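You operate a simulated robot arm through the tools that you are given. There is no shell and no other tool. Be economical: measure what you need, move in short steps, check, and stop when the job is done.

You are at the controls of a simulated robot arm. One attempt, no reset.

Task
Draw the tray in, swap its green spacer ring for the blue one, slide it out and press READY.
Fine: the green ring goes on the table; the green lamp must be lit.

It is judged by the outcome, as a careful person would: the job done as asked, and still so three seconds after it is handed in. It fails if anything else is knocked over, pushed out of place, dropped, spilled or broken.

Robot
A 7-joint arm with a two-finger parallel gripper, fixed in place. Base frame: the origin is at the foot of the arm, x ahead of it, y to its left, z up; the work surface is at about z = 860. Lengths are in mm, angles in rad, forces in N, time in s.
With the tool pointing down near the work surface it reaches from about 240 to 680 mm from the base axis. Its first joint turns from -1.152 to 1.152 rad. Payload 2.4 kg.
Tool frame: the origin (TCP) lies between the finger pads and is the grasp point; the fingertips stand 30 mm ahead of it; z points along the fingers, y is the line along which they close. The gripper opens to 94 mm. The fingers are 28 mm wide and 10 mm thick; the gripper's body (50 by 96 mm) begins 55 mm behind the TCP.
Orientation is told as [roll, pitch, yaw] about the base's x, y, z axes, in that order, counted from this pose: with the fingers straight down and closing along the base's y, the tool's x points along the base's -x, its y along +y and its z along -z.

Tools
- The arm moves only by the tool drive_tool. Its argument "targets" is text: rows parted by semicolons, each of 6 numbers parted by spaces: the shift along the tool's x, y, z in units of 400 mm (1.0 is 400 mm), then the turn, a rotation vector about the tool's x, y, z in units of 90 degrees (1.0 is 90 degrees). In form: x y z rx ry rz; .... A call has 1 to 20 rows; each row is the pose to reach, as a shift and turn from the pose commanded when the call began, along the tool's axes at that moment. "grip" is the opening, from 0 (shut) to 1 (fully open), set as the call begins (left out, the last holds). A call with a number of a shift or a turn outside -1 to 1 is refused whole. Each row takes 0.2 s and may step no farther than 50 mm and 0.15 rad from the row before; otherwise, or with a gripper value out of range, the whole call is refused. A pose out of reach is approached as far as the arm can. The call stops where the force on the tool passes 70 N (or 10 N more than at its start, if that is more) or the arm is blocked; 0.2 s more then pass. The fingers move at their own pace (about 153 mm/s each) and stop on an object; they squeeze with about 32 N. The grip force told is the motor's: it shows also when the fingers shut on nothing. Time passes only in rows, and 0.2 s behind the last, so rows that repeat a pose let the fingers close. The reply holds the time, the measured pose of the TCP, the force on the tool along the base axes, the opening and the grip force, in the units named above and with some noise.
- Cameras (640 x 400 px; columns grow to the right, rows downward): "scene" is fixed at [42.5, 469.3, 1458.7]; the picture's right is [-0.72, -0.69, 0.00], its down [-0.36, 0.38, -0.85] and it looks along [0.59, -0.62, -0.52] (base axes); focal length 372 px, centre (320, 200). "wrist" rides on the gripper at [76, 14, -102] in the tool frame; the picture's right is [-0.18, 0.98, 0.00], its down [-0.75, -0.14, -0.64] and it looks along [-0.63, -0.12, 0.77] (tool axes); focal length 243 px, centre (320, 200). There is no depth. A picture from a camera that has moved, and an enlarged one, comes with that camera's place and axes in the base frame and with its lens. The place of the scene camera against the robot may be out by one fixed shift of up to 12 mm in any direction.
- get_image(camera): a new picture of that camera. The clock stands still meanwhile.
- inspect(camera, box): a new picture of the part [left, top, right, bottom] of that camera's present view, enlarged. The clock stands still meanwhile.
- finish_job(): hands the job in; it is judged then, once.

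Go step by step. Nothing tells you positions but the pictures and the camera data: compare them with the known pose of the tool, close in by small moves and look again before you grip or let go. The budget is 120 turns and 64 pictures, counting those below and the enlarged ones. Unless the task says otherwise, let go and move clear before handing in, and close with one line.

The tools are called after ">>>" as a command line: name --argument value ..., lists and objects as JSON in quotes. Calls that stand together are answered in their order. drive_tool: Moves the arm, as the interface text tells. Its arguments: {"type":"object","properties":{"targets":{"type":"string"},"grip":{"type":"number"}},"required":["targets"]} The other tools are called the same way: get_image (camera) takes a picture; inspect (camera, box) takes an enlarged picture of a part of a camera's view; finish_job () hands the job in.

At the start:

```text
t: 0.0
eef_pos: [425.8, -158.7, 1152.6]
ee_rot: [0.001, -0.001, 0.0]
contact_force: [0.7, 0.4, 0.5]
width: 93.8
finger_force: 0.0
```

scene: 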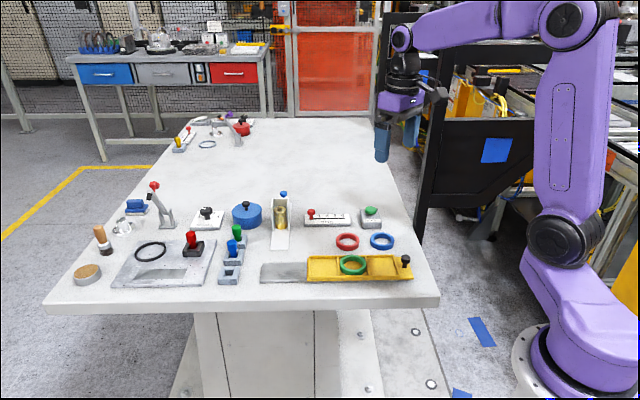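
wrist: 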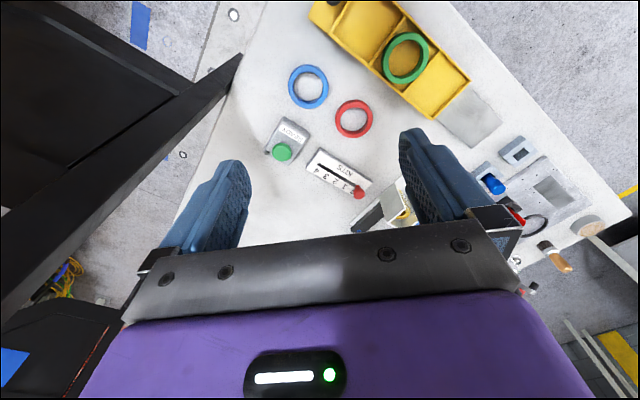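

I see a yellow tray with a green ring, with red and blue rings on the table, plus a READY button and a slider. I'll enlarge the views first.

>>> inspect --camera "scene" --box '[240, 180, 440, 305]'

>>> inspect --camera "wrist" --box '[240, 0, 520, 175]'

```text
3.20 times, centred on (340, 242) of scene
camera zoom: at [42.5, 469.3, 1458.7], right [-0.72, -0.69, 0.0], down [-0.36, 0.38, -0.85], along [0.59, -0.62, -0.52], focal length 1189 px, centre (256, 64)
```

zoom: 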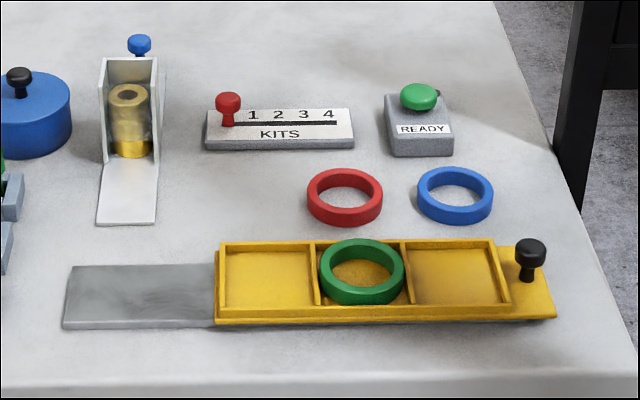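

```text
2.29 times, centred on (380, 88) of wrist
camera zoom: at [349.9, -144.3, 1255.6], right [0.18, 0.98, 0.0], down [0.75, -0.14, 0.64], along [0.63, -0.12, -0.77], focal length 555 px, centre (183, 457)
```

zoom: 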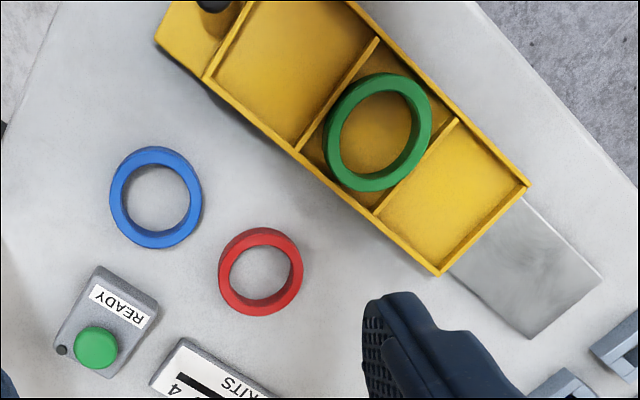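

The tray runs diagonally, with its knob end nearest the robot and a bare plate at the far end. I'll pull back to see the whole tray and how it is guided.

>>> drive_tool --targets "0.1 0.06 0 0 0 0;0.2 0.12 0 0 0 0;0.25 0.18 0 0 0 0;0.25 0.18 0 0 0 0"

>>> get_image --camera "wrist"

```text
t: 1.0
eef_pos: [326.1, -85.2, 1152.2]
ee_rot: [0.001, 0.002, 0.001]
contact_force: [-0.1, 0.4, -0.2]
width: 94.3
finger_force: 0.1
```

```text
59 pictures are left
camera wrist: at [250.2, -70.4, 1254.7], right [0.18, 0.98, 0.0], down [0.75, -0.14, 0.64], along [0.63, -0.12, -0.77], focal length 243 px, centre (320, 200)
```

wrist: 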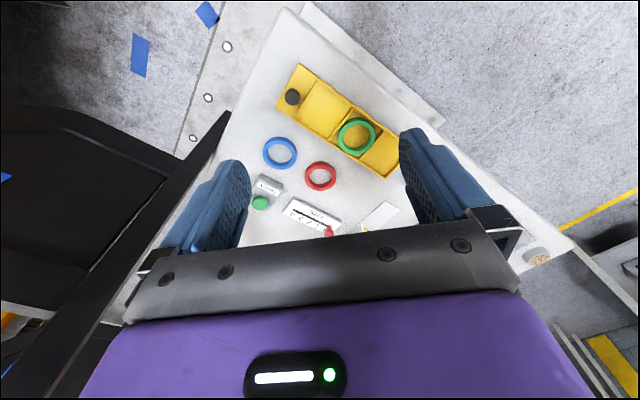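

>>> inspect --camera "wrist" --box '[240, 50, 420, 162]'

>>> inspect --camera "scene" --box '[250, 235, 430, 300]'

>>> inspect --camera "scene" --box '[290, 190, 400, 260]'

```text
3.56 times, centred on (330, 106) of wrist
camera zoom: at [250.2, -70.4, 1254.7], right [0.18, 0.98, 0.0], down [0.75, -0.14, 0.64], along [0.63, -0.12, -0.77], focal length 863 px, centre (284, 534)
```

zoom: 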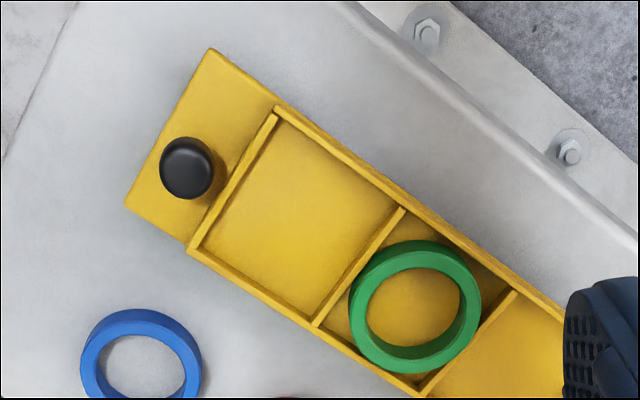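

```text
3.56 times, centred on (340, 268) of scene
camera zoom: at [42.5, 469.4, 1458.7], right [-0.72, -0.69, 0.0], down [-0.36, 0.38, -0.85], along [0.59, -0.62, -0.52], focal length 1321 px, centre (249, -40)
```

zoom: 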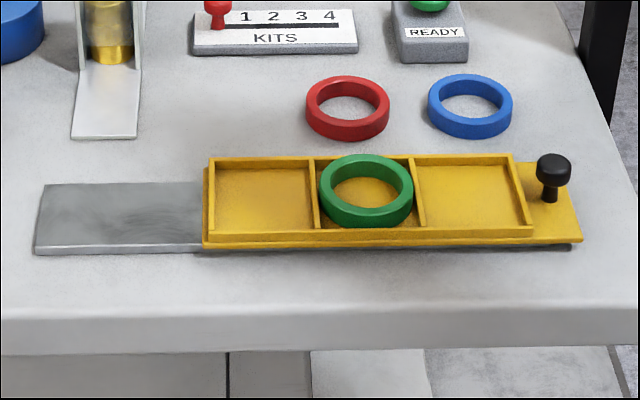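

```text
5.71 times, centred on (345, 225) of scene
camera zoom: at [42.5, 469.4, 1458.7], right [-0.72, -0.69, 0.0], down [-0.36, 0.38, -0.85], along [0.59, -0.62, -0.52], focal length 2123 px, centre (177, 57)
```

zoom: 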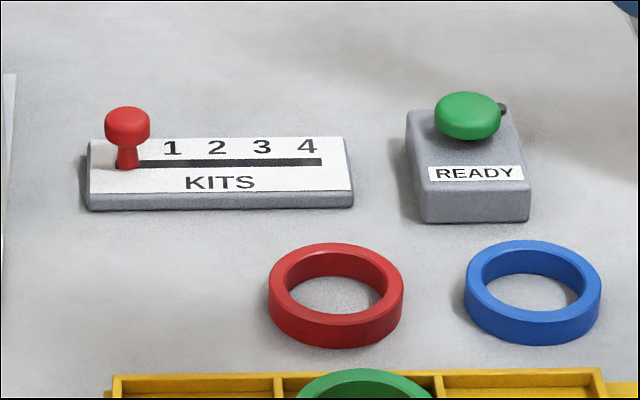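

The slide axis is at about 45° and the knob sits near (350, -129). I'll go above the knob with the tool yawed 45° so the fingers close along the slide axis.

>>> drive_tool --targets "-0.01 -0.02 0.06 0 0 -0.085;-0.02 -0.04 0.12 0 0 -0.17;-0.03 -0.06 0.18 0 0 -0.255;-0.04 -0.08 0.25 0 0 -0.34;-0.05 -0.1 0.32 0 0 -0.42;-0.06 -0.11 0.38 0 0 -0.5;-0.06 -0.11 0.38 0 0 -0.5" --grip 0.6

>>> get_image --camera "wrist"

>>> inspect --camera "scene" --box '[300, 180, 460, 290]'

```text
t: 2.6
eef_pos: [350.4, -129.1, 1000.3]
ee_rot: [0.001, 0.0, 0.787]
contact_force: [0.5, 0.5, -0.3]
width: 56.3
finger_force: 0.0
```

```text
55 pictures are left
camera wrist: at [287.7, -173.2, 1103.7], right [-0.57, 0.82, 0.0], down [0.63, 0.43, 0.64], along [0.53, 0.36, -0.77], focal length 243 px, centre (320, 200)
```

wrist: 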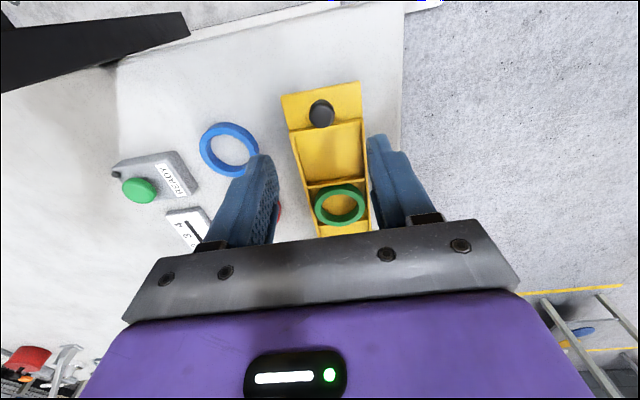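

```text
3.64 times, centred on (380, 235) of scene
camera zoom: at [42.5, 469.3, 1458.7], right [-0.72, -0.69, 0.0], down [-0.36, 0.38, -0.85], along [0.59, -0.62, -0.52], focal length 1351 px, centre (102, 73)
```

zoom: 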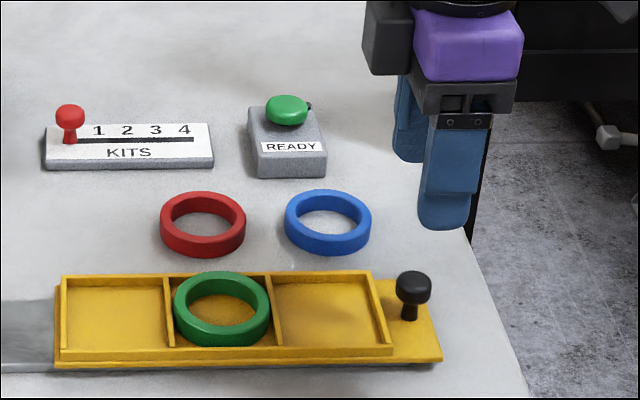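

The fingers straddle the knob across the slide axis, and the knob is confirmed at about (350, -130). I'll descend so the fingertips clear the tray lip, then look.

>>> drive_tool --targets "0 0 0.1 0 0 0;0 0 0.18 0 0 0;0 0 0.225 0 0 0;0 0 0.225 0 0 0"

>>> inspect --camera "scene" --box '[340, 210, 440, 290]'

>>> get_image --camera "wrist"

```text
t: 3.6
eef_pos: [351.9, -131.4, 912.2]
ee_rot: [0.002, 0.0, 0.786]
contact_force: [-0.5, -0.4, -0.3]
width: 56.3
finger_force: 0.1
```

```text
5.00 times, centred on (390, 250) of scene
camera zoom: at [42.5, 469.3, 1458.7], right [-0.72, -0.69, 0.0], down [-0.36, 0.38, -0.85], along [0.59, -0.62, -0.52], focal length 1858 px, centre (-30, -50)
```

zoom: 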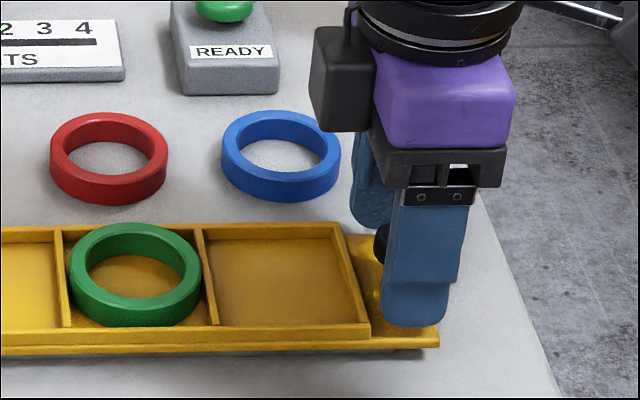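

```text
52 pictures are left
camera wrist: at [287.6, -174.3, 1013.9], right [-0.57, 0.82, 0.0], down [0.63, 0.43, 0.64], along [0.53, 0.36, -0.77], focal length 243 px, centre (320, 200)
```

wrist: 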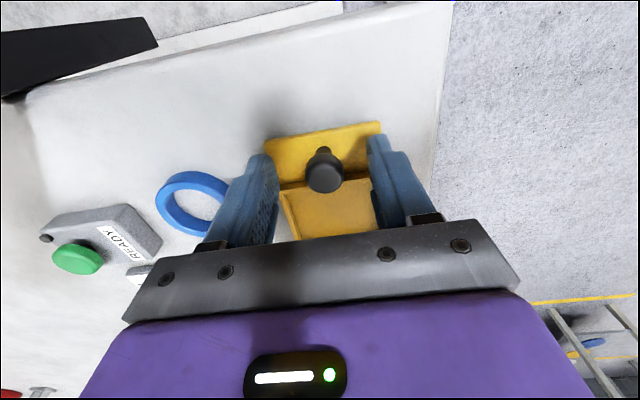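

The knob is centred between the fingers. I'll close on it.

>>> drive_tool --targets "0 0 0.01 0 0 0;0 0 0.01 0 0 0;0 0 0.01 0 0 0" --grip 0

```text
t: 4.4
eef_pos: [348.6, -129.6, 908.9]
ee_rot: [0.002, 0.003, 0.787]
contact_force: [-16.3, 18.5, 42.0]
width: 21.3
finger_force: 45.1
```

The knob is gripped at 21 mm. I'll try drawing it towards the robot (tool +x) gently.

>>> drive_tool --targets "0 0 -0.006 0 0 0;0.02 0 -0.006 0 0 0;0.04 0 -0.006 0 0 0;0.06 0 -0.006 0 0 0;0.06 0 -0.006 0 0 0"

>>> get_image --camera "scene"

```text
t: 5.6
eef_pos: [333.8, -150.0, 910.0]
ee_rot: [-0.005, -0.002, 0.783]
contact_force: [-0.1, 0.6, -0.3]
width: 0.0
finger_force: 33.5
```

```text
51 pictures are left
```

scene: 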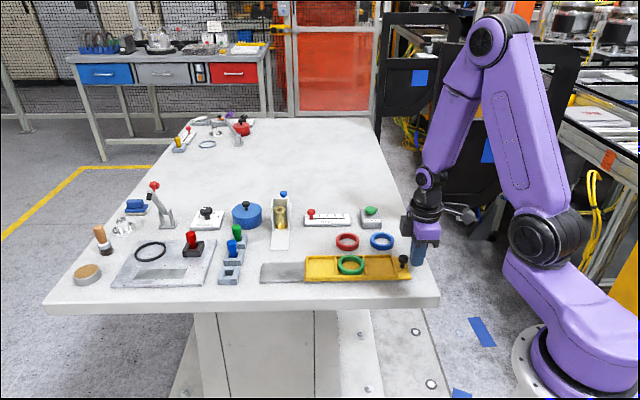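

The fingers slipped off because the tray resisted that way. I'll compare the tray's position with before.

>>> inspect --camera "scene" --box '[250, 235, 430, 300]'

>>> get_image --camera "wrist"

```text
3.56 times, centred on (340, 268) of scene
camera zoom: at [42.5, 469.3, 1458.7], right [-0.72, -0.69, 0.0], down [-0.36, 0.38, -0.85], along [0.59, -0.62, -0.52], focal length 1321 px, centre (249, -40)
```

zoom: 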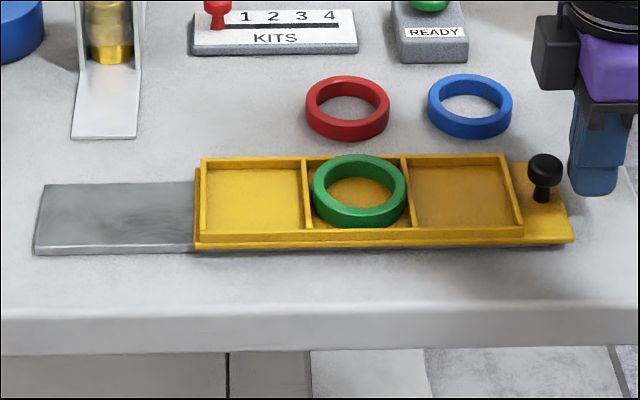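

```text
49 pictures are left
camera wrist: at [269.5, -192.8, 1012.3], right [-0.56, 0.83, 0.0], down [0.63, 0.43, 0.64], along [0.53, 0.36, -0.77], focal length 243 px, centre (320, 200)
```

wrist: 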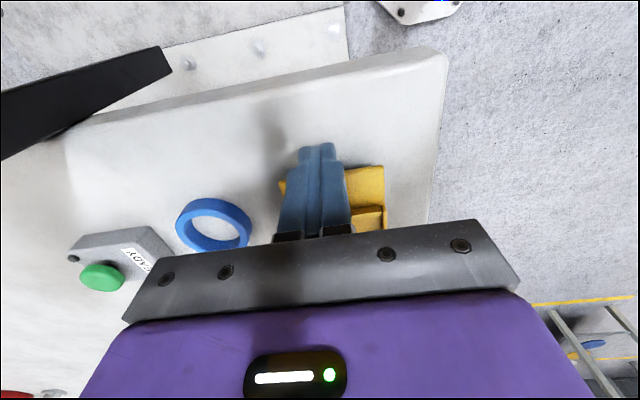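

The tray only moved about 6 mm the other way, so it seems to have been at its near stop. I'll turn the gripper 90° so the fingers sit fore and aft of the knob and can push it positively.

>>> drive_tool --targets "0 0 -0.08 0 0 0;0 0 -0.16 0 0 0.09;-0.02 0 -0.16 0 0 0.18;-0.04 0 -0.16 0 0 0.27;-0.06 0 -0.16 0 0 0.36;-0.078 0.007 -0.16 0 0 0.45;-0.078 0.007 -0.16 0 0 0.54;-0.078 0.007 -0.16 0 0 0.63;-0.078 0.007 -0.16 0 0 0.72;-0.078 0.007 -0.16 0 0 0.81;-0.078 0.007 -0.16 0 0 0.9;-0.078 0.007 -0.16 0 0 0.99;-0.078 0.007 -0.16 0 0 1;-0.078 0.007 -0.16 0 0 1" --grip 0.6

>>> get_image --camera "wrist"

```text
t: 8.6
eef_pos: [352.5, -123.3, 973.1]
ee_rot: [0.001, -0.002, -0.788]
contact_force: [0.4, -0.5, -0.5]
width: 56.5
finger_force: 0.0
```

```text
48 pictures are left
camera wrist: at [309.6, -59.6, 1075.6], right [0.83, 0.56, 0.0], down [0.43, -0.63, 0.64], along [0.36, -0.53, -0.77], focal length 243 px, centre (320, 200)
```

wrist: 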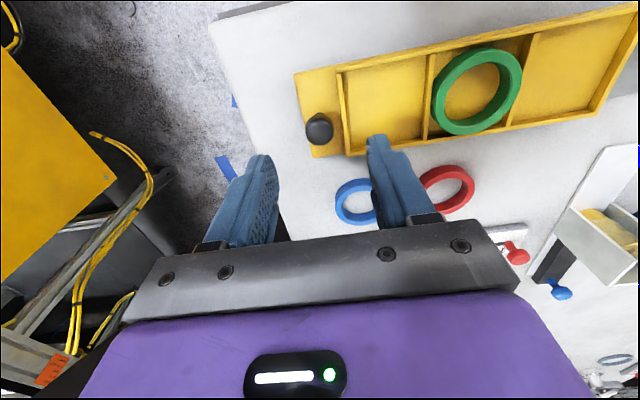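

The knob is centred at about (351, -122). I'll descend to about z 916, keeping the tips above the walls, then close.

>>> drive_tool --targets "0 0 0.08 0 0 0;0 0 0.13 0 0 0;0 0 0.142 0 0 0;0 0 0.142 0 0 0" --grip 0.6

>>> inspect --camera "scene" --box '[340, 210, 440, 290]'

>>> get_image --camera "wrist"

```text
t: 9.6
eef_pos: [352.9, -123.9, 916.0]
ee_rot: [0.001, 0.0, -0.786]
contact_force: [0.3, 0.7, 1.1]
width: 56.3
finger_force: 0.1
```

```text
5.00 times, centred on (390, 250) of scene
camera zoom: at [42.5, 469.3, 1458.7], right [-0.72, -0.69, 0.0], down [-0.36, 0.38, -0.85], along [0.59, -0.62, -0.52], focal length 1858 px, centre (-30, -50)
```

zoom: 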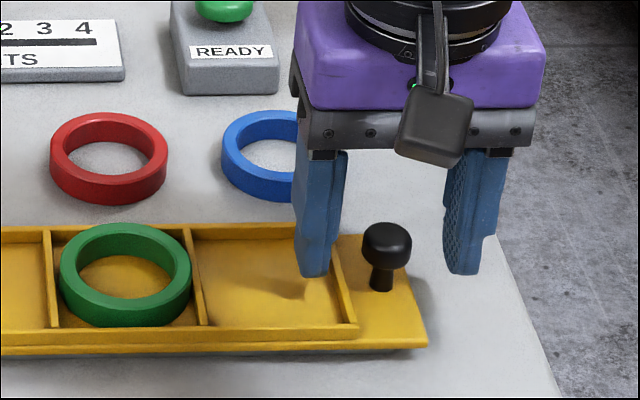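

```text
46 pictures are left
camera wrist: at [309.7, -60.3, 1019.0], right [0.82, 0.57, 0.0], down [0.43, -0.63, 0.64], along [0.36, -0.53, -0.77], focal length 243 px, centre (320, 200)
```

wrist: 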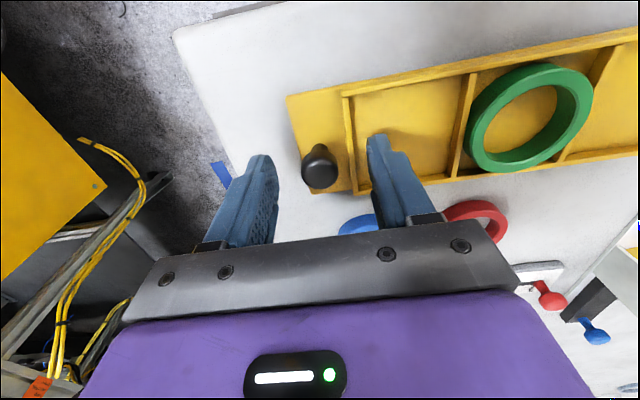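

Aligned; I'll close now.

>>> drive_tool --targets "0 0 0.005 0 0 0;0 0 0.005 0 0 0;0 0 0.005 0 0 0" --grip 0

```text
t: 10.4
eef_pos: [353.4, -123.8, 914.9]
ee_rot: [0.001, -0.003, -0.785]
contact_force: [-3.0, 2.6, 43.1]
width: 21.5
finger_force: 44.5
```

Gripped at 21.5 mm. I'll test drawing towards the robot (tool -y) in small steps.

>>> drive_tool --targets "0 -0.01 0 0 0 0;0 -0.02 0 0 0 0;0 -0.03 0 0 0 0;0 -0.04 0 0 0 0;0 -0.05 0 0 0 0"

>>> inspect --camera "scene" --box '[250, 235, 430, 300]'

```text
t: 11.4
eef_pos: [348.8, -127.1, 914.1]
ee_rot: [0.006, -0.011, -0.767]
contact_force: [9.8, 12.4, -8.7]
width: 21.3
finger_force: 44.9
stopped in row 4: the force on the tool passed its limit (the readings are from after the stop); the commanded pose is now the measured one
```

```text
3.56 times, centred on (340, 268) of scene
camera zoom: at [42.9, 469.6, 1458.6], right [-0.72, -0.69, 0.0], down [-0.36, 0.38, -0.85], along [0.59, -0.62, -0.52], focal length 1321 px, centre (249, -40)
```

zoom: 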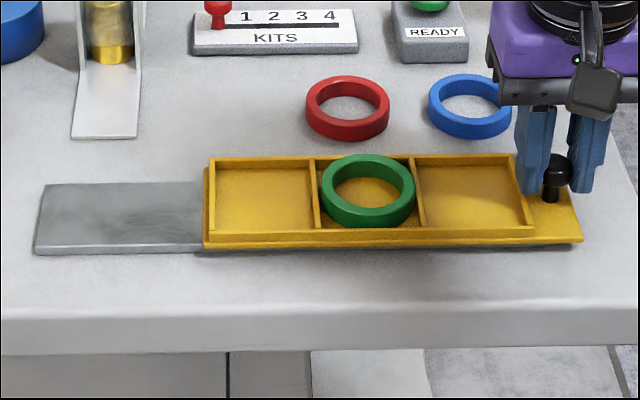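

The tray hits a hard stop exactly at its starting place, so its only travel is away over the bare plate. I'll slide it that way.

>>> drive_tool --targets "0 0.03 0 0 0 0.01;0 0.06 0 0 0 0.01;0 0.09 0 0 0 0.01;0 0.12 0 0 0 0.01;0 0.15 0 0 0 0.01;0 0.18 0 0 0 0.01;0 0.2 0 0 0 0.01"

>>> inspect --camera "scene" --box '[250, 200, 430, 300]'

```text
t: 13.0
eef_pos: [405.5, -72.3, 914.4]
ee_rot: [0.007, -0.012, -0.786]
contact_force: [11.7, -12.0, -23.2]
width: 21.1
finger_force: 44.8
```

```text
3.56 times, centred on (340, 250) of scene
camera zoom: at [43.1, 469.0, 1458.8], right [-0.72, -0.69, 0.0], down [-0.36, 0.38, -0.85], along [0.59, -0.62, -0.52], focal length 1321 px, centre (249, 22)
```

zoom: 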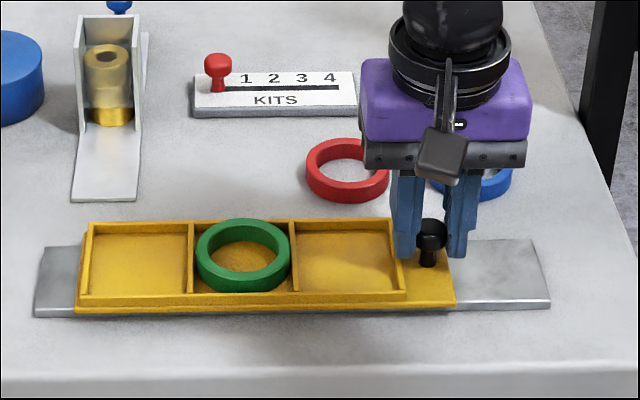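

It slides well, with the plate now showing behind it. I'll continue to the far stop.

>>> drive_tool --targets "0 0.02 0 0 0 0;0 0.04 0 0 0 0;0 0.06 0 0 0 0;0 0.08 0 0 0 0;0 0.1 0 0 0 0;0 0.12 0 0 0 0"

>>> inspect --camera "scene" --box '[250, 200, 430, 300]'

```text
t: 14.1
eef_pos: [419.6, -56.9, 915.4]
ee_rot: [-0.01, 0.006, -0.803]
contact_force: [-7.8, -10.7, 10.2]
width: 21.3
finger_force: 44.8
stopped in row 5: the force on the tool passed its limit (the readings are from after the stop); the commanded pose is now the measured one
```

```text
3.56 times, centred on (340, 250) of scene
camera zoom: at [42.1, 469.1, 1458.8], right [-0.72, -0.69, 0.0], down [-0.36, 0.38, -0.85], along [0.59, -0.62, -0.52], focal length 1321 px, centre (249, 22)
```

zoom: 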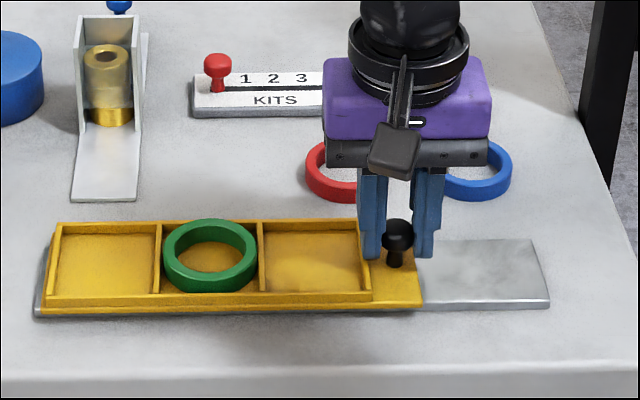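

The tray reached the far stop after about 100 mm of travel. I'll release the knob, lift, and look at the green ring.

>>> drive_tool --targets "0 0 0 0 0 0;0 0 0 0 0 0;0 0 -0.06 0 0 0;0 0 -0.14 0 0 0;0 0.05 -0.22 0 0 0;-0.05 0.15 -0.3 0 0 0;-0.05 0.2 -0.3 0 0 0;-0.05 0.2 -0.3 0 0 0" --grip 0.42

>>> get_image --camera "wrist"

>>> inspect --camera "scene" --box '[255, 240, 375, 300]'

```text
refused: row 6 steps farther than a row can; nothing moved
```

```text
42 pictures are left
camera wrist: at [378.9, 8.0, 1017.7], right [0.83, 0.55, -0.01], down [0.43, -0.64, 0.64], along [0.35, -0.54, -0.77], focal length 243 px, centre (320, 200)
```

wrist: 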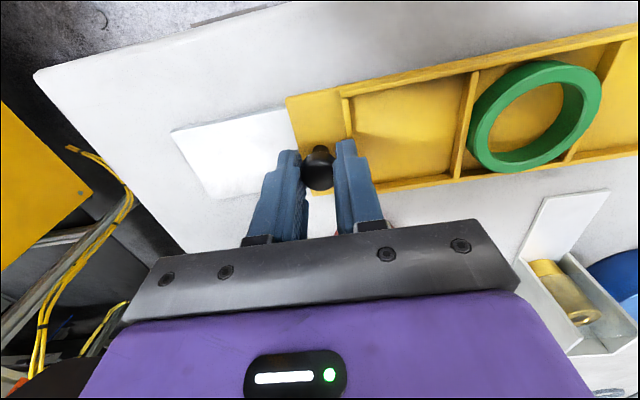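

```text
5.33 times, centred on (315, 270) of scene
camera zoom: at [42.1, 469.1, 1458.8], right [-0.72, -0.69, 0.0], down [-0.36, 0.38, -0.85], along [0.59, -0.62, -0.52], focal length 1982 px, centre (347, -173)
```

zoom: 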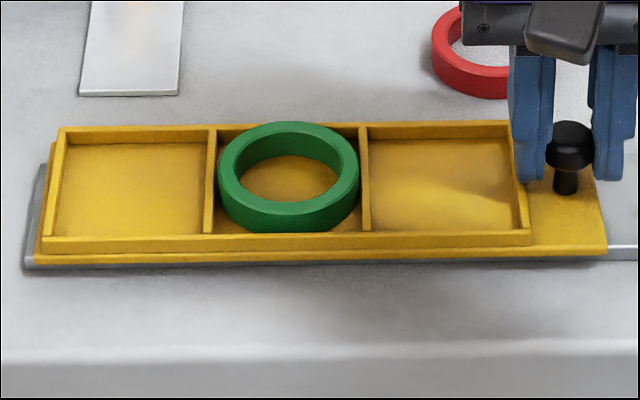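

The tray is at its far stop and the ring stands clear above the dividers near (505, 28). I'll release the knob, lift, and hover over the ring.

>>> drive_tool --targets "0 0 0 0 0 0;0 0 0 0 0 0;0 0 -0.06 0 0 -0.005;0 0 -0.14 0 0 -0.0115;0 0.08 -0.21 0 0 -0.0115;0.002 0.16 -0.21 0 0 -0.0115;0.0045 0.24 -0.21 0 0 -0.0115;0.0045 0.3 -0.21 0 0 -0.0115;0.0045 0.3 -0.21 0 0 -0.0115" --grip 0.42

>>> get_image --camera "wrist"

>>> inspect --camera "wrist" --box '[240, 60, 400, 160]'

```text
t: 16.1
eef_pos: [507.8, 28.3, 998.7]
ee_rot: [-0.008, 0.002, -0.784]
contact_force: [0.5, 0.2, 0.6]
width: 39.8
finger_force: 0.1
```

```text
40 pictures are left
camera wrist: at [464.4, 92.5, 1100.2], right [0.82, 0.57, -0.01], down [0.44, -0.63, 0.64], along [0.36, -0.53, -0.77], focal length 243 px, centre (320, 200)
```

wrist: 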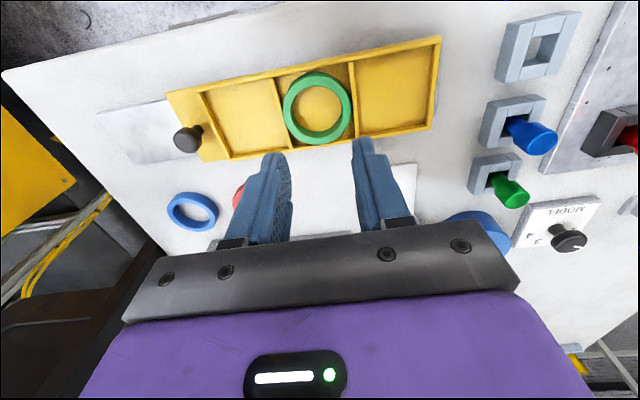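

```text
4.00 times, centred on (320, 110) of wrist
camera zoom: at [464.4, 92.5, 1100.2], right [0.82, 0.57, -0.01], down [0.44, -0.63, 0.64], along [0.36, -0.53, -0.77], focal length 970 px, centre (320, 560)
```

zoom: 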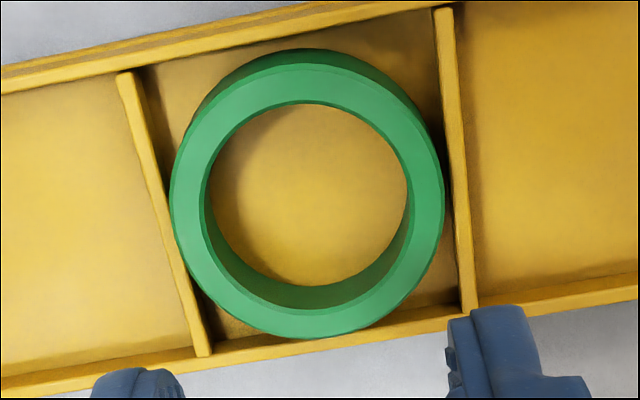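

The ring's centre is at about (505, 26.6), with a 61 mm outer and 45 mm inner diameter. I'll lower the closed fingers into the hole, then open them outward to hold it from inside.

>>> drive_tool --targets "0.002 -0.008 0 0 0 0;0.002 -0.008 0.08 0 0 0;0.002 -0.008 0.16 0 0 0;0.002 -0.008 0.2 0 0 0;0.002 -0.008 0.2 0 0 0" --grip 0

>>> inspect --camera "scene" --box '[255, 220, 375, 300]'

>>> inspect --camera "wrist" --box '[220, 80, 420, 220]'

```text
t: 17.3
eef_pos: [503.8, 26.0, 916.3]
ee_rot: [-0.009, 0.003, -0.784]
contact_force: [-0.4, 1.0, 0.0]
width: 0.0
finger_force: 32.0
```

```text
5.00 times, centred on (315, 260) of scene
camera zoom: at [42.5, 469.3, 1458.7], right [-0.72, -0.69, 0.0], down [-0.36, 0.38, -0.85], along [0.59, -0.62, -0.52], focal length 1858 px, centre (345, -100)
```

zoom: 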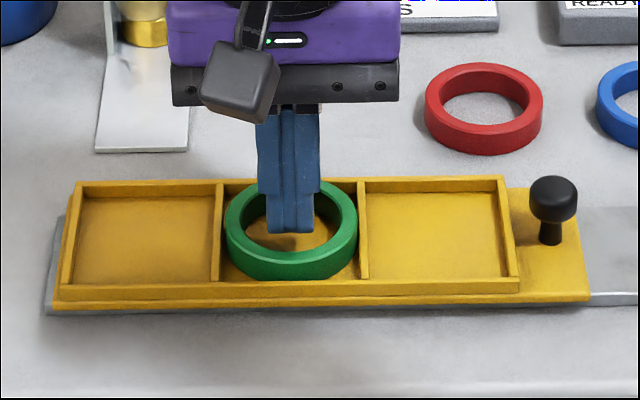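

```text
2.86 times, centred on (320, 150) of wrist
camera zoom: at [461.0, 91.1, 1020.1], right [0.82, 0.57, -0.01], down [0.44, -0.63, 0.64], along [0.36, -0.53, -0.77], focal length 693 px, centre (320, 343)
```

zoom: 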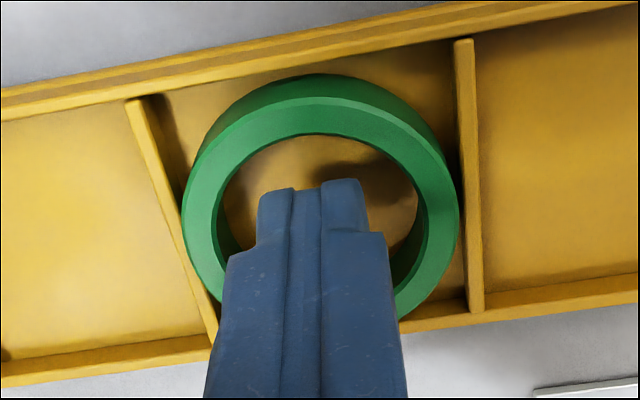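

The closed tips are centred in the hole. I'll lower 13 mm and expand.

>>> drive_tool --targets "0 0.002 0.015 0 0 0;0 0.003 0.0325 0 0 0;0 0.003 0.0325 0 0 0" --grip 0

>>> drive_tool --targets "0 0 0 0 0 0;0 0 0 0 0 0;0 0 0 0 0 0" --grip 0.4

```text
t: 18.1
eef_pos: [502.4, 26.8, 904.7]
ee_rot: [-0.01, 0.003, -0.783]
contact_force: [-4.6, -2.1, 12.6]
width: 0.0
finger_force: 32.3
```

```text
t: 18.9
eef_pos: [505.0, 27.4, 904.7]
ee_rot: [-0.007, 0.001, -0.785]
contact_force: [-2.5, -9.4, 16.3]
width: 16.9
finger_force: 0.1
```

The fingers stopped at 16.9 mm, as expected for the ring's bore. I'll lift gently and check that it holds.

>>> drive_tool --targets "0 0 -0.01 0 0 0;0 0 -0.03 0 0 0;0 0 -0.06 0 0 0;0 0 -0.06 0 0 0"

>>> inspect --camera "scene" --box '[255, 220, 375, 300]'

```text
t: 19.9
eef_pos: [503.1, 29.5, 927.2]
ee_rot: [-0.008, 0.007, -0.784]
contact_force: [-0.3, -0.9, -0.1]
width: 17.3
finger_force: 0.0
```

```text
5.00 times, centred on (315, 260) of scene
camera zoom: at [42.5, 469.3, 1458.7], right [-0.72, -0.69, 0.0], down [-0.36, 0.38, -0.85], along [0.59, -0.62, -0.52], focal length 1858 px, centre (345, -100)
```

zoom: 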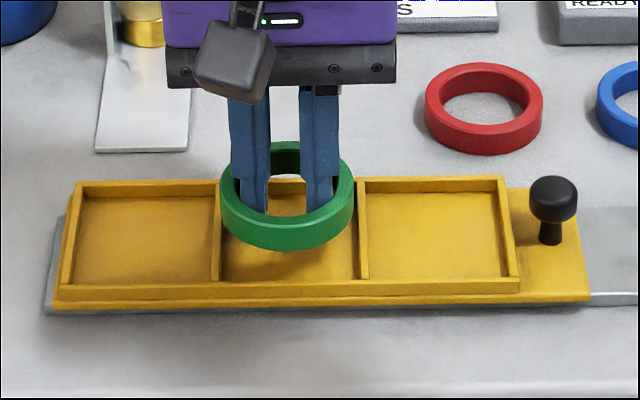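

The green ring is held. There's clear table at about (585, -70), between the ramp box, KITS slider and red ring, so I'll take it there.

>>> drive_tool --targets "0 0 -0.08 0 0 0;-0.08 -0.008 -0.1 0 0 0;-0.16 -0.016 -0.1 0 0 0;-0.24 -0.024 -0.1 0 0 0;-0.32 -0.03 -0.1 0 0 0;-0.32 -0.03 -0.1 0 0 0"

>>> get_image --camera "wrist"

>>> inspect --camera "scene" --box '[240, 170, 420, 290]'

```text
t: 21.3
eef_pos: [586.3, -69.2, 967.5]
ee_rot: [-0.01, 0.004, -0.783]
contact_force: [0.7, -0.2, -0.7]
width: 17.4
finger_force: 0.2
```

```text
35 pictures are left
camera wrist: at [543.7, -4.6, 1070.2], right [0.82, 0.57, -0.01], down [0.44, -0.63, 0.64], along [0.36, -0.53, -0.77], focal length 243 px, centre (320, 200)
```

wrist: 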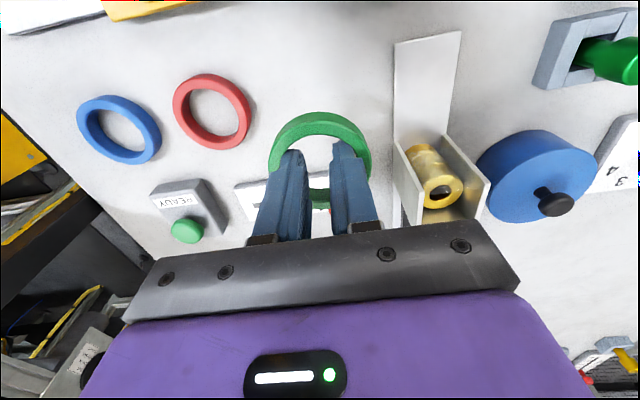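

```text
3.33 times, centred on (330, 230) of scene
camera zoom: at [42.5, 469.3, 1458.7], right [-0.72, -0.69, 0.0], down [-0.36, 0.38, -0.85], along [0.59, -0.62, -0.52], focal length 1238 px, centre (287, 100)
```

zoom: 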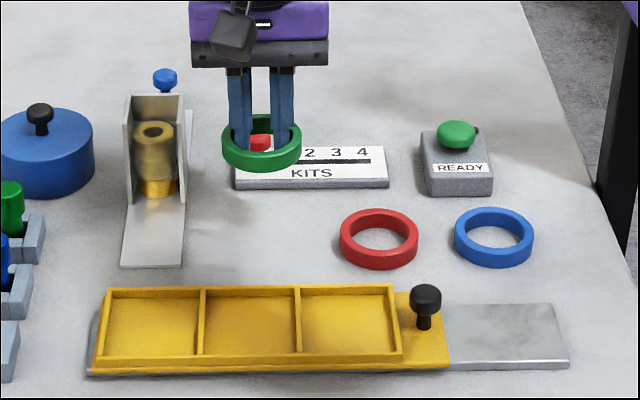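

The ring would land close to the KITS base, so I'll shift about 18 mm towards the tray and lower to just above the table.

>>> drive_tool --targets "0.045 -0.015 0 0 0 0;0.045 -0.015 0.08 0 0 0;0.045 -0.015 0.15 0 0 0;0.045 -0.015 0.186 0 0 0;0.045 -0.015 0.186 0 0 0"

>>> inspect --camera "scene" --box '[270, 190, 370, 260]'

```text
t: 22.5
eef_pos: [570.5, -61.1, 892.3]
ee_rot: [-0.009, 0.004, -0.784]
contact_force: [-0.1, -0.5, -0.6]
width: 17.5
finger_force: 0.0
```

```text
5.71 times, centred on (320, 225) of scene
camera zoom: at [42.5, 469.3, 1458.7], right [-0.72, -0.69, 0.0], down [-0.36, 0.38, -0.85], along [0.59, -0.62, -0.52], focal length 2123 px, centre (320, 57)
```

zoom: 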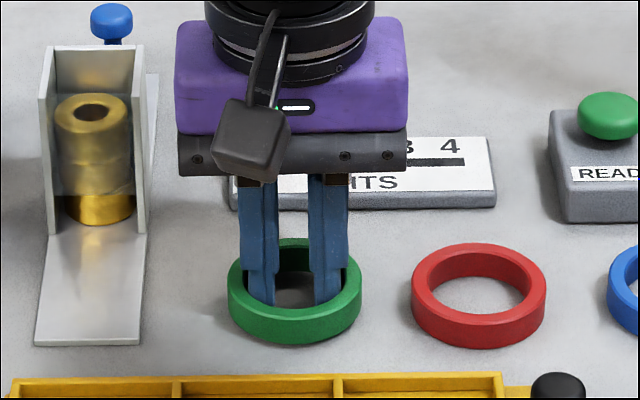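

The ring is right at the table. I'll lower 2 mm, close the fingers to release it, and rise.

>>> drive_tool --targets "0 0 0.003 0 0 0;0 0 0.005 0 0 0;0 0 0.005 0 0 0"

>>> drive_tool --targets "0 0 0 0 0 0;0 0 0 0 0 0;0 0 -0.03 0 0 0;0 0 -0.1 0 0 0;0 0 -0.2 0 0 0;0 0 -0.27 0 0 0" --grip 0

>>> inspect --camera "scene" --box '[250, 180, 410, 300]'

```text
t: 23.3
eef_pos: [569.1, -62.0, 891.8]
ee_rot: [-0.01, 0.002, -0.785]
contact_force: [-0.4, -0.2, -0.5]
width: 17.1
finger_force: 0.1
```

```text
t: 24.7
eef_pos: [570.1, -62.2, 998.4]
ee_rot: [-0.01, 0.005, -0.783]
contact_force: [0.2, -0.4, 1.3]
width: 0.0
finger_force: 32.4
```

```text
3.33 times, centred on (330, 240) of scene
camera zoom: at [42.5, 469.3, 1458.7], right [-0.72, -0.69, 0.0], down [-0.36, 0.38, -0.85], along [0.59, -0.62, -0.52], focal length 1238 px, centre (287, 67)
```

zoom: 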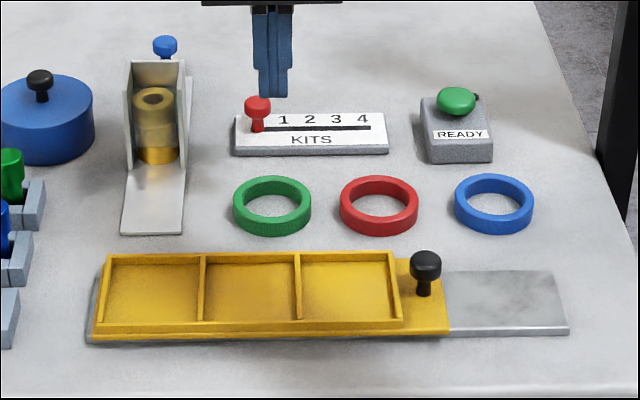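

The green ring is placed neatly on the table. Next is the blue ring near (449, -180).

>>> drive_tool --targets "0 -0.08 0 0 0 0;0 -0.17 0 0 0 0;0 -0.26 0 0 0 0;0.003 -0.35 0 0 0 0;0.006 -0.42 0 0 0 0;0.006 -0.42 0 0 0 0" --grip 0

>>> inspect --camera "wrist" --box '[240, 40, 400, 160]'

```text
t: 26.1
eef_pos: [450.5, -180.7, 999.8]
ee_rot: [-0.01, 0.003, -0.781]
contact_force: [-0.6, -0.6, 0.3]
width: 0.0
finger_force: 32.4
```

```text
3.33 times, centred on (320, 100) of wrist
camera zoom: at [407.9, -115.9, 1103.3], right [0.82, 0.57, -0.01], down [0.44, -0.63, 0.64], along [0.36, -0.53, -0.77], focal length 809 px, centre (320, 533)
```

zoom: 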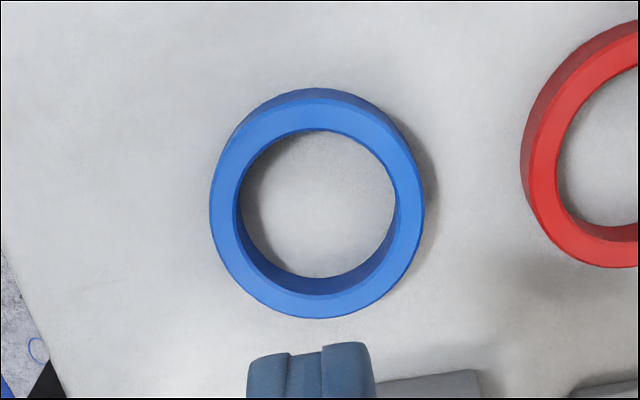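

The blue ring is centred at (448, -178). I'll lower the closed fingers into it, stopping short first to check.

>>> drive_tool --targets "0.009 0 0.08 0 0 0;0.009 0 0.17 0 0 0;0.009 0 0.235 0 0 0;0.009 0 0.267 0 0 0;0.009 0 0.267 0 0 0" --grip 0

>>> drive_tool --targets "0 0 0 0 0 0;0 0 0 0 0 0;0 0 0 0 0 0;0 0 0 0 0 0" --grip 0.4

>>> inspect --camera "scene" --box '[320, 190, 420, 260]'

```text
t: 27.3
eef_pos: [446.7, -176.7, 894.4]
ee_rot: [-0.009, 0.003, -0.784]
contact_force: [1.0, -0.5, -0.3]
width: 0.0
finger_force: 31.8
```

```text
t: 28.3
eef_pos: [445.8, -176.9, 893.6]
ee_rot: [-0.008, 0.004, -0.783]
contact_force: [-0.3, 0.2, -0.6]
width: 17.4
finger_force: 0.2
```

```text
5.71 times, centred on (370, 225) of scene
camera zoom: at [42.5, 469.3, 1458.7], right [-0.72, -0.69, 0.0], down [-0.36, 0.38, -0.85], along [0.59, -0.62, -0.52], focal length 2123 px, centre (34, 57)
```

zoom: 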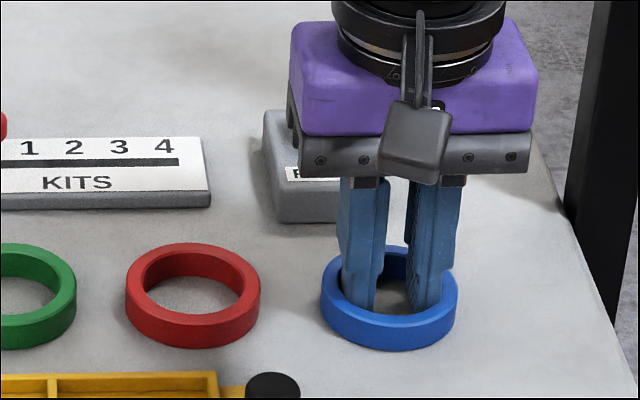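

The blue ring is held. I'll lift it and carry it above the middle bay of the tray.

>>> drive_tool --targets "0 0 -0.06 0 0 0;0 0 -0.14 0 0 0;0.03 0.05 -0.18 0 0 0;0.07 0.13 -0.18 0 0 0;0.115 0.21 -0.18 0 0 0;0.16 0.29 -0.18 0 0 0;0.205 0.37 -0.18 0 0 0;0.24 0.43 -0.18 0 0 0;0.26 0.465 -0.18 0 0 0;0.26 0.465 -0.18 0 0 0"

>>> get_image --camera "wrist"

>>> inspect --camera "scene" --box '[255, 200, 375, 300]'

```text
t: 30.5
eef_pos: [502.4, 27.7, 964.7]
ee_rot: [-0.01, 0.003, -0.783]
contact_force: [0.7, -0.5, -1.2]
width: 17.1
finger_force: 0.1
```

```text
29 pictures are left
camera wrist: at [460.8, 92.0, 1068.0], right [0.82, 0.57, -0.01], down [0.44, -0.63, 0.64], along [0.36, -0.53, -0.77], focal length 243 px, centre (320, 200)
```

wrist: 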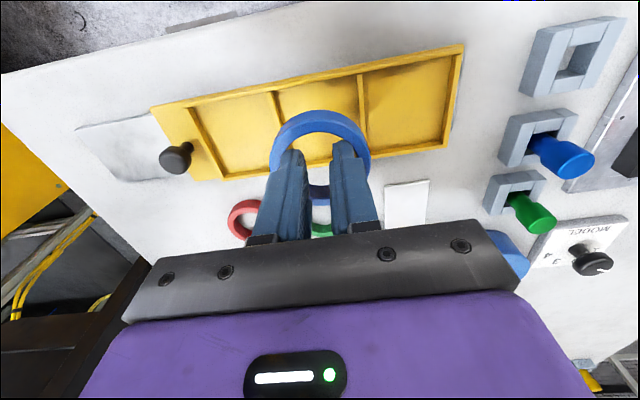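

```text
4.00 times, centred on (315, 250) of scene
camera zoom: at [42.5, 469.4, 1458.7], right [-0.72, -0.69, 0.0], down [-0.36, 0.38, -0.85], along [0.59, -0.62, -0.52], focal length 1486 px, centre (340, 0)
```

zoom: 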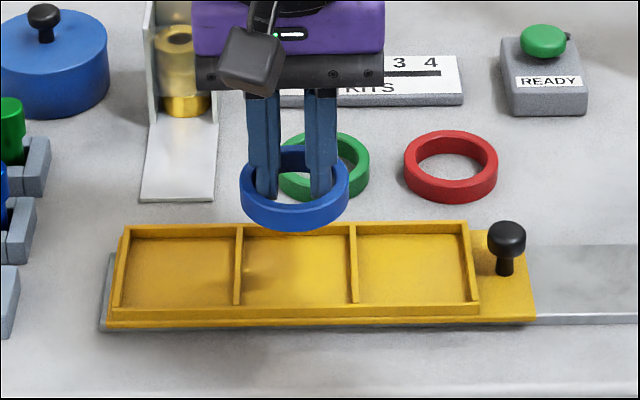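

Aligned laterally. I'll lower until the ring is just above the walls and check both views.

>>> drive_tool --targets "0 0 0.06 0 0 0;0 0 0.105 0 0 0;0 0 0.105 0 0 0"

>>> inspect --camera "scene" --box '[275, 230, 355, 290]'

>>> inspect --camera "wrist" --box '[220, 60, 420, 200]'

```text
t: 31.3
eef_pos: [503.6, 27.9, 924.3]
ee_rot: [-0.008, 0.005, -0.784]
contact_force: [-0.5, -0.1, -1.0]
width: 17.3
finger_force: 0.0
```

```text
6.67 times, centred on (315, 260) of scene
camera zoom: at [42.5, 469.3, 1458.7], right [-0.72, -0.69, 0.0], down [-0.36, 0.38, -0.85], along [0.59, -0.62, -0.52], focal length 2477 px, centre (353, -200)
```

zoom: 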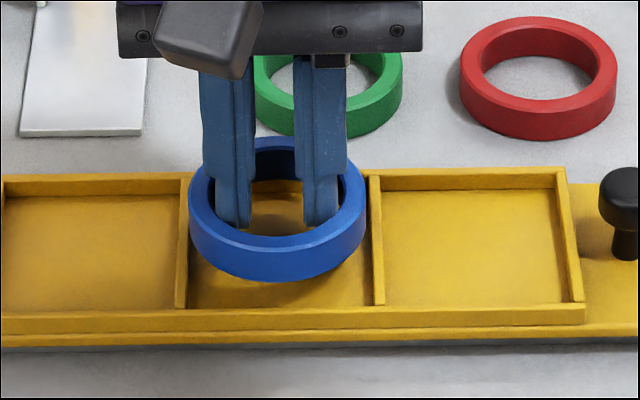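

```text
2.86 times, centred on (320, 130) of wrist
camera zoom: at [461.7, 92.0, 1026.9], right [0.82, 0.57, -0.01], down [0.44, -0.63, 0.64], along [0.36, -0.53, -0.77], focal length 693 px, centre (320, 400)
```

zoom: 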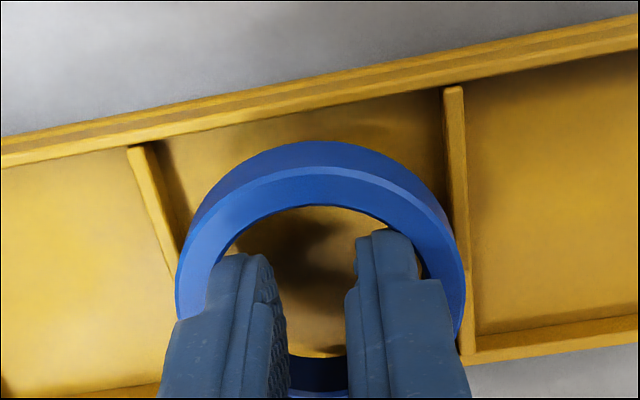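

It's aligned within about 0.5 mm. I'll lower it into the bay in small steps.

>>> drive_tool --targets "0 -0.001 0.01 0 0 0;0 -0.001 0.02 0 0 0;0 -0.001 0.03 0 0 0;0 -0.001 0.04 0 0 0;0 -0.001 0.045 0 0 0;0 -0.001 0.045 0 0 0"

>>> inspect --camera "scene" --box '[275, 230, 355, 290]'

```text
t: 32.7
eef_pos: [504.5, 27.7, 905.4]
ee_rot: [-0.007, 0.001, -0.785]
contact_force: [-6.8, -1.2, 29.8]
width: 17.4
finger_force: 0.1
```

```text
6.67 times, centred on (315, 260) of scene
camera zoom: at [41.9, 469.3, 1458.7], right [-0.72, -0.69, 0.0], down [-0.36, 0.38, -0.85], along [0.59, -0.62, -0.52], focal length 2477 px, centre (353, -200)
```

zoom: 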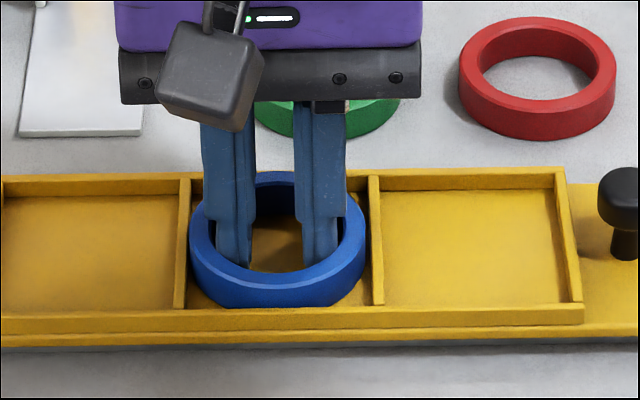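

The ring is on the bay floor. I'll release it, rise, and move back above the knob.

>>> drive_tool --targets "0 0 0 0 0 0;0 0 0 0 0 0;0 0 -0.02 0 0 0;0 0 -0.06 0 0 0;0 0 -0.14 0 0 0;0 -0.08 -0.17 0 0 0;0 -0.18 -0.17 0 0 0;0 -0.28 -0.17 0 0 0;0 -0.298 -0.17 0 0 0;0 -0.298 -0.17 0 0 0" --grip 0

>>> inspect --camera "scene" --box '[250, 190, 410, 300]'

>>> get_image --camera "wrist"

```text
t: 34.9
eef_pos: [419.0, -55.4, 973.4]
ee_rot: [-0.008, 0.003, -0.783]
contact_force: [-0.1, -0.3, 0.3]
width: 0.0
finger_force: 32.4
```

```text
3.64 times, centred on (330, 245) of scene
camera zoom: at [42.5, 469.3, 1458.7], right [-0.72, -0.69, 0.0], down [-0.36, 0.38, -0.85], along [0.59, -0.62, -0.52], focal length 1351 px, centre (284, 36)
```

zoom: 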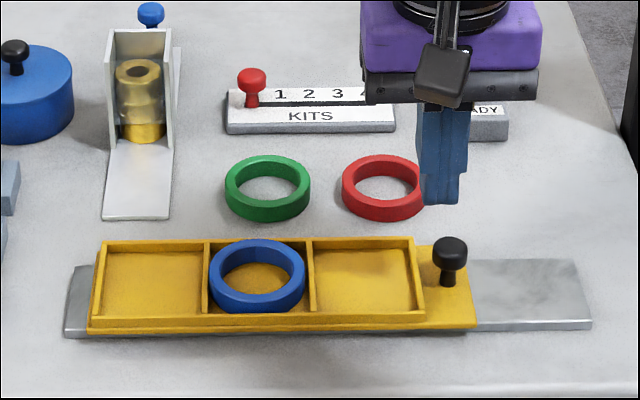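

```text
23 pictures are left
camera wrist: at [376.6, 9.5, 1076.9], right [0.82, 0.57, -0.01], down [0.44, -0.63, 0.64], along [0.36, -0.53, -0.77], focal length 243 px, centre (320, 200)
```

wrist: 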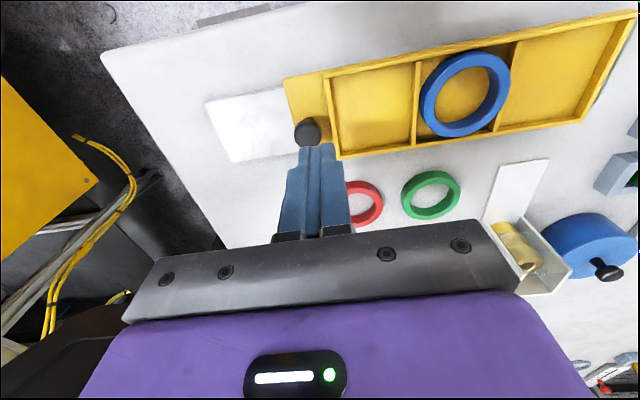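

The blue ring is seated. The knob is now at about (412, -60), so I'll straddle it and lower.

>>> drive_tool --targets "0.004 -0.016 0 0 0 0;0.004 -0.016 0 0 0 0;0.004 -0.016 0.08 0 0 0;0.004 -0.016 0.145 0 0 0;0.004 -0.016 0.145 0 0 0" --grip 0.6

>>> inspect --camera "scene" --box '[310, 220, 410, 290]'

>>> get_image --camera "wrist"

```text
t: 36.1
eef_pos: [415.1, -58.8, 915.8]
ee_rot: [-0.007, 0.002, -0.786]
contact_force: [-0.4, 0.4, 0.4]
width: 56.4
finger_force: 0.2
```

```text
5.71 times, centred on (360, 255) of scene
camera zoom: at [42.5, 469.3, 1458.7], right [-0.72, -0.69, 0.0], down [-0.36, 0.38, -0.85], along [0.59, -0.62, -0.52], focal length 2123 px, centre (91, -114)
```

zoom: 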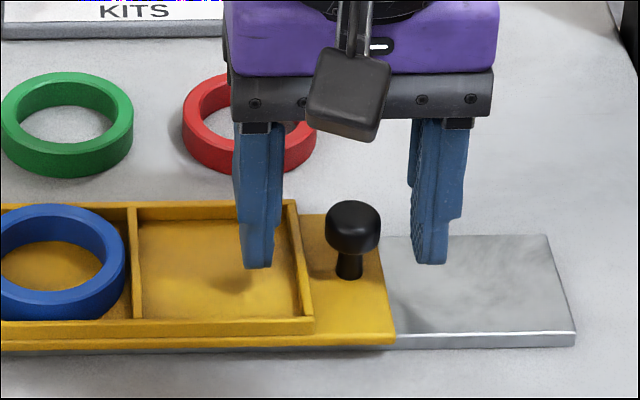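

```text
21 pictures are left
camera wrist: at [372.1, 5.4, 1019.4], right [0.82, 0.57, -0.01], down [0.44, -0.63, 0.64], along [0.36, -0.53, -0.77], focal length 243 px, centre (320, 200)
```

wrist: 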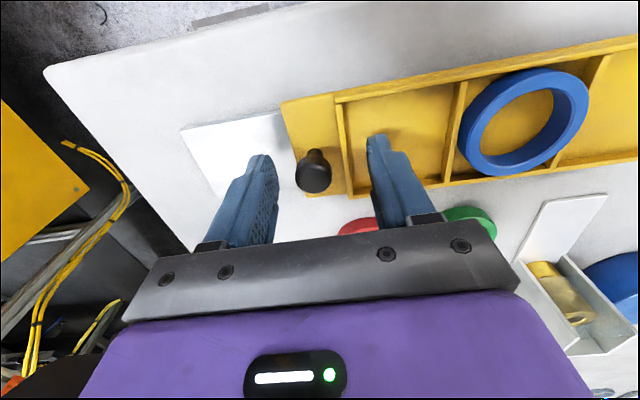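

The knob is between the fingers. I'll close, then slide it out.

>>> drive_tool --targets "0 -0.008 0 0 0 0;0 -0.008 0 0 0 0;0 -0.008 0 0 0 0" --grip 0

>>> drive_tool --targets "0 -0.03 0 0 0 0;0 -0.06 0 0 0 0;0 -0.09 0 0 0 0;0 -0.12 0 0 0 0;0 -0.15 0 0 0 0;0 -0.18 0 0 0 0;0 -0.2 0 0 0 0"

```text
t: 36.9
eef_pos: [412.9, -61.9, 916.3]
ee_rot: [-0.01, 0.004, -0.785]
contact_force: [-0.4, 0.7, -10.5]
width: 21.1
finger_force: 44.7
```

```text
t: 38.5
eef_pos: [354.2, -118.9, 916.6]
ee_rot: [-0.008, 0.004, -0.784]
contact_force: [3.1, -1.5, -27.2]
width: 21.1
finger_force: 44.6
```

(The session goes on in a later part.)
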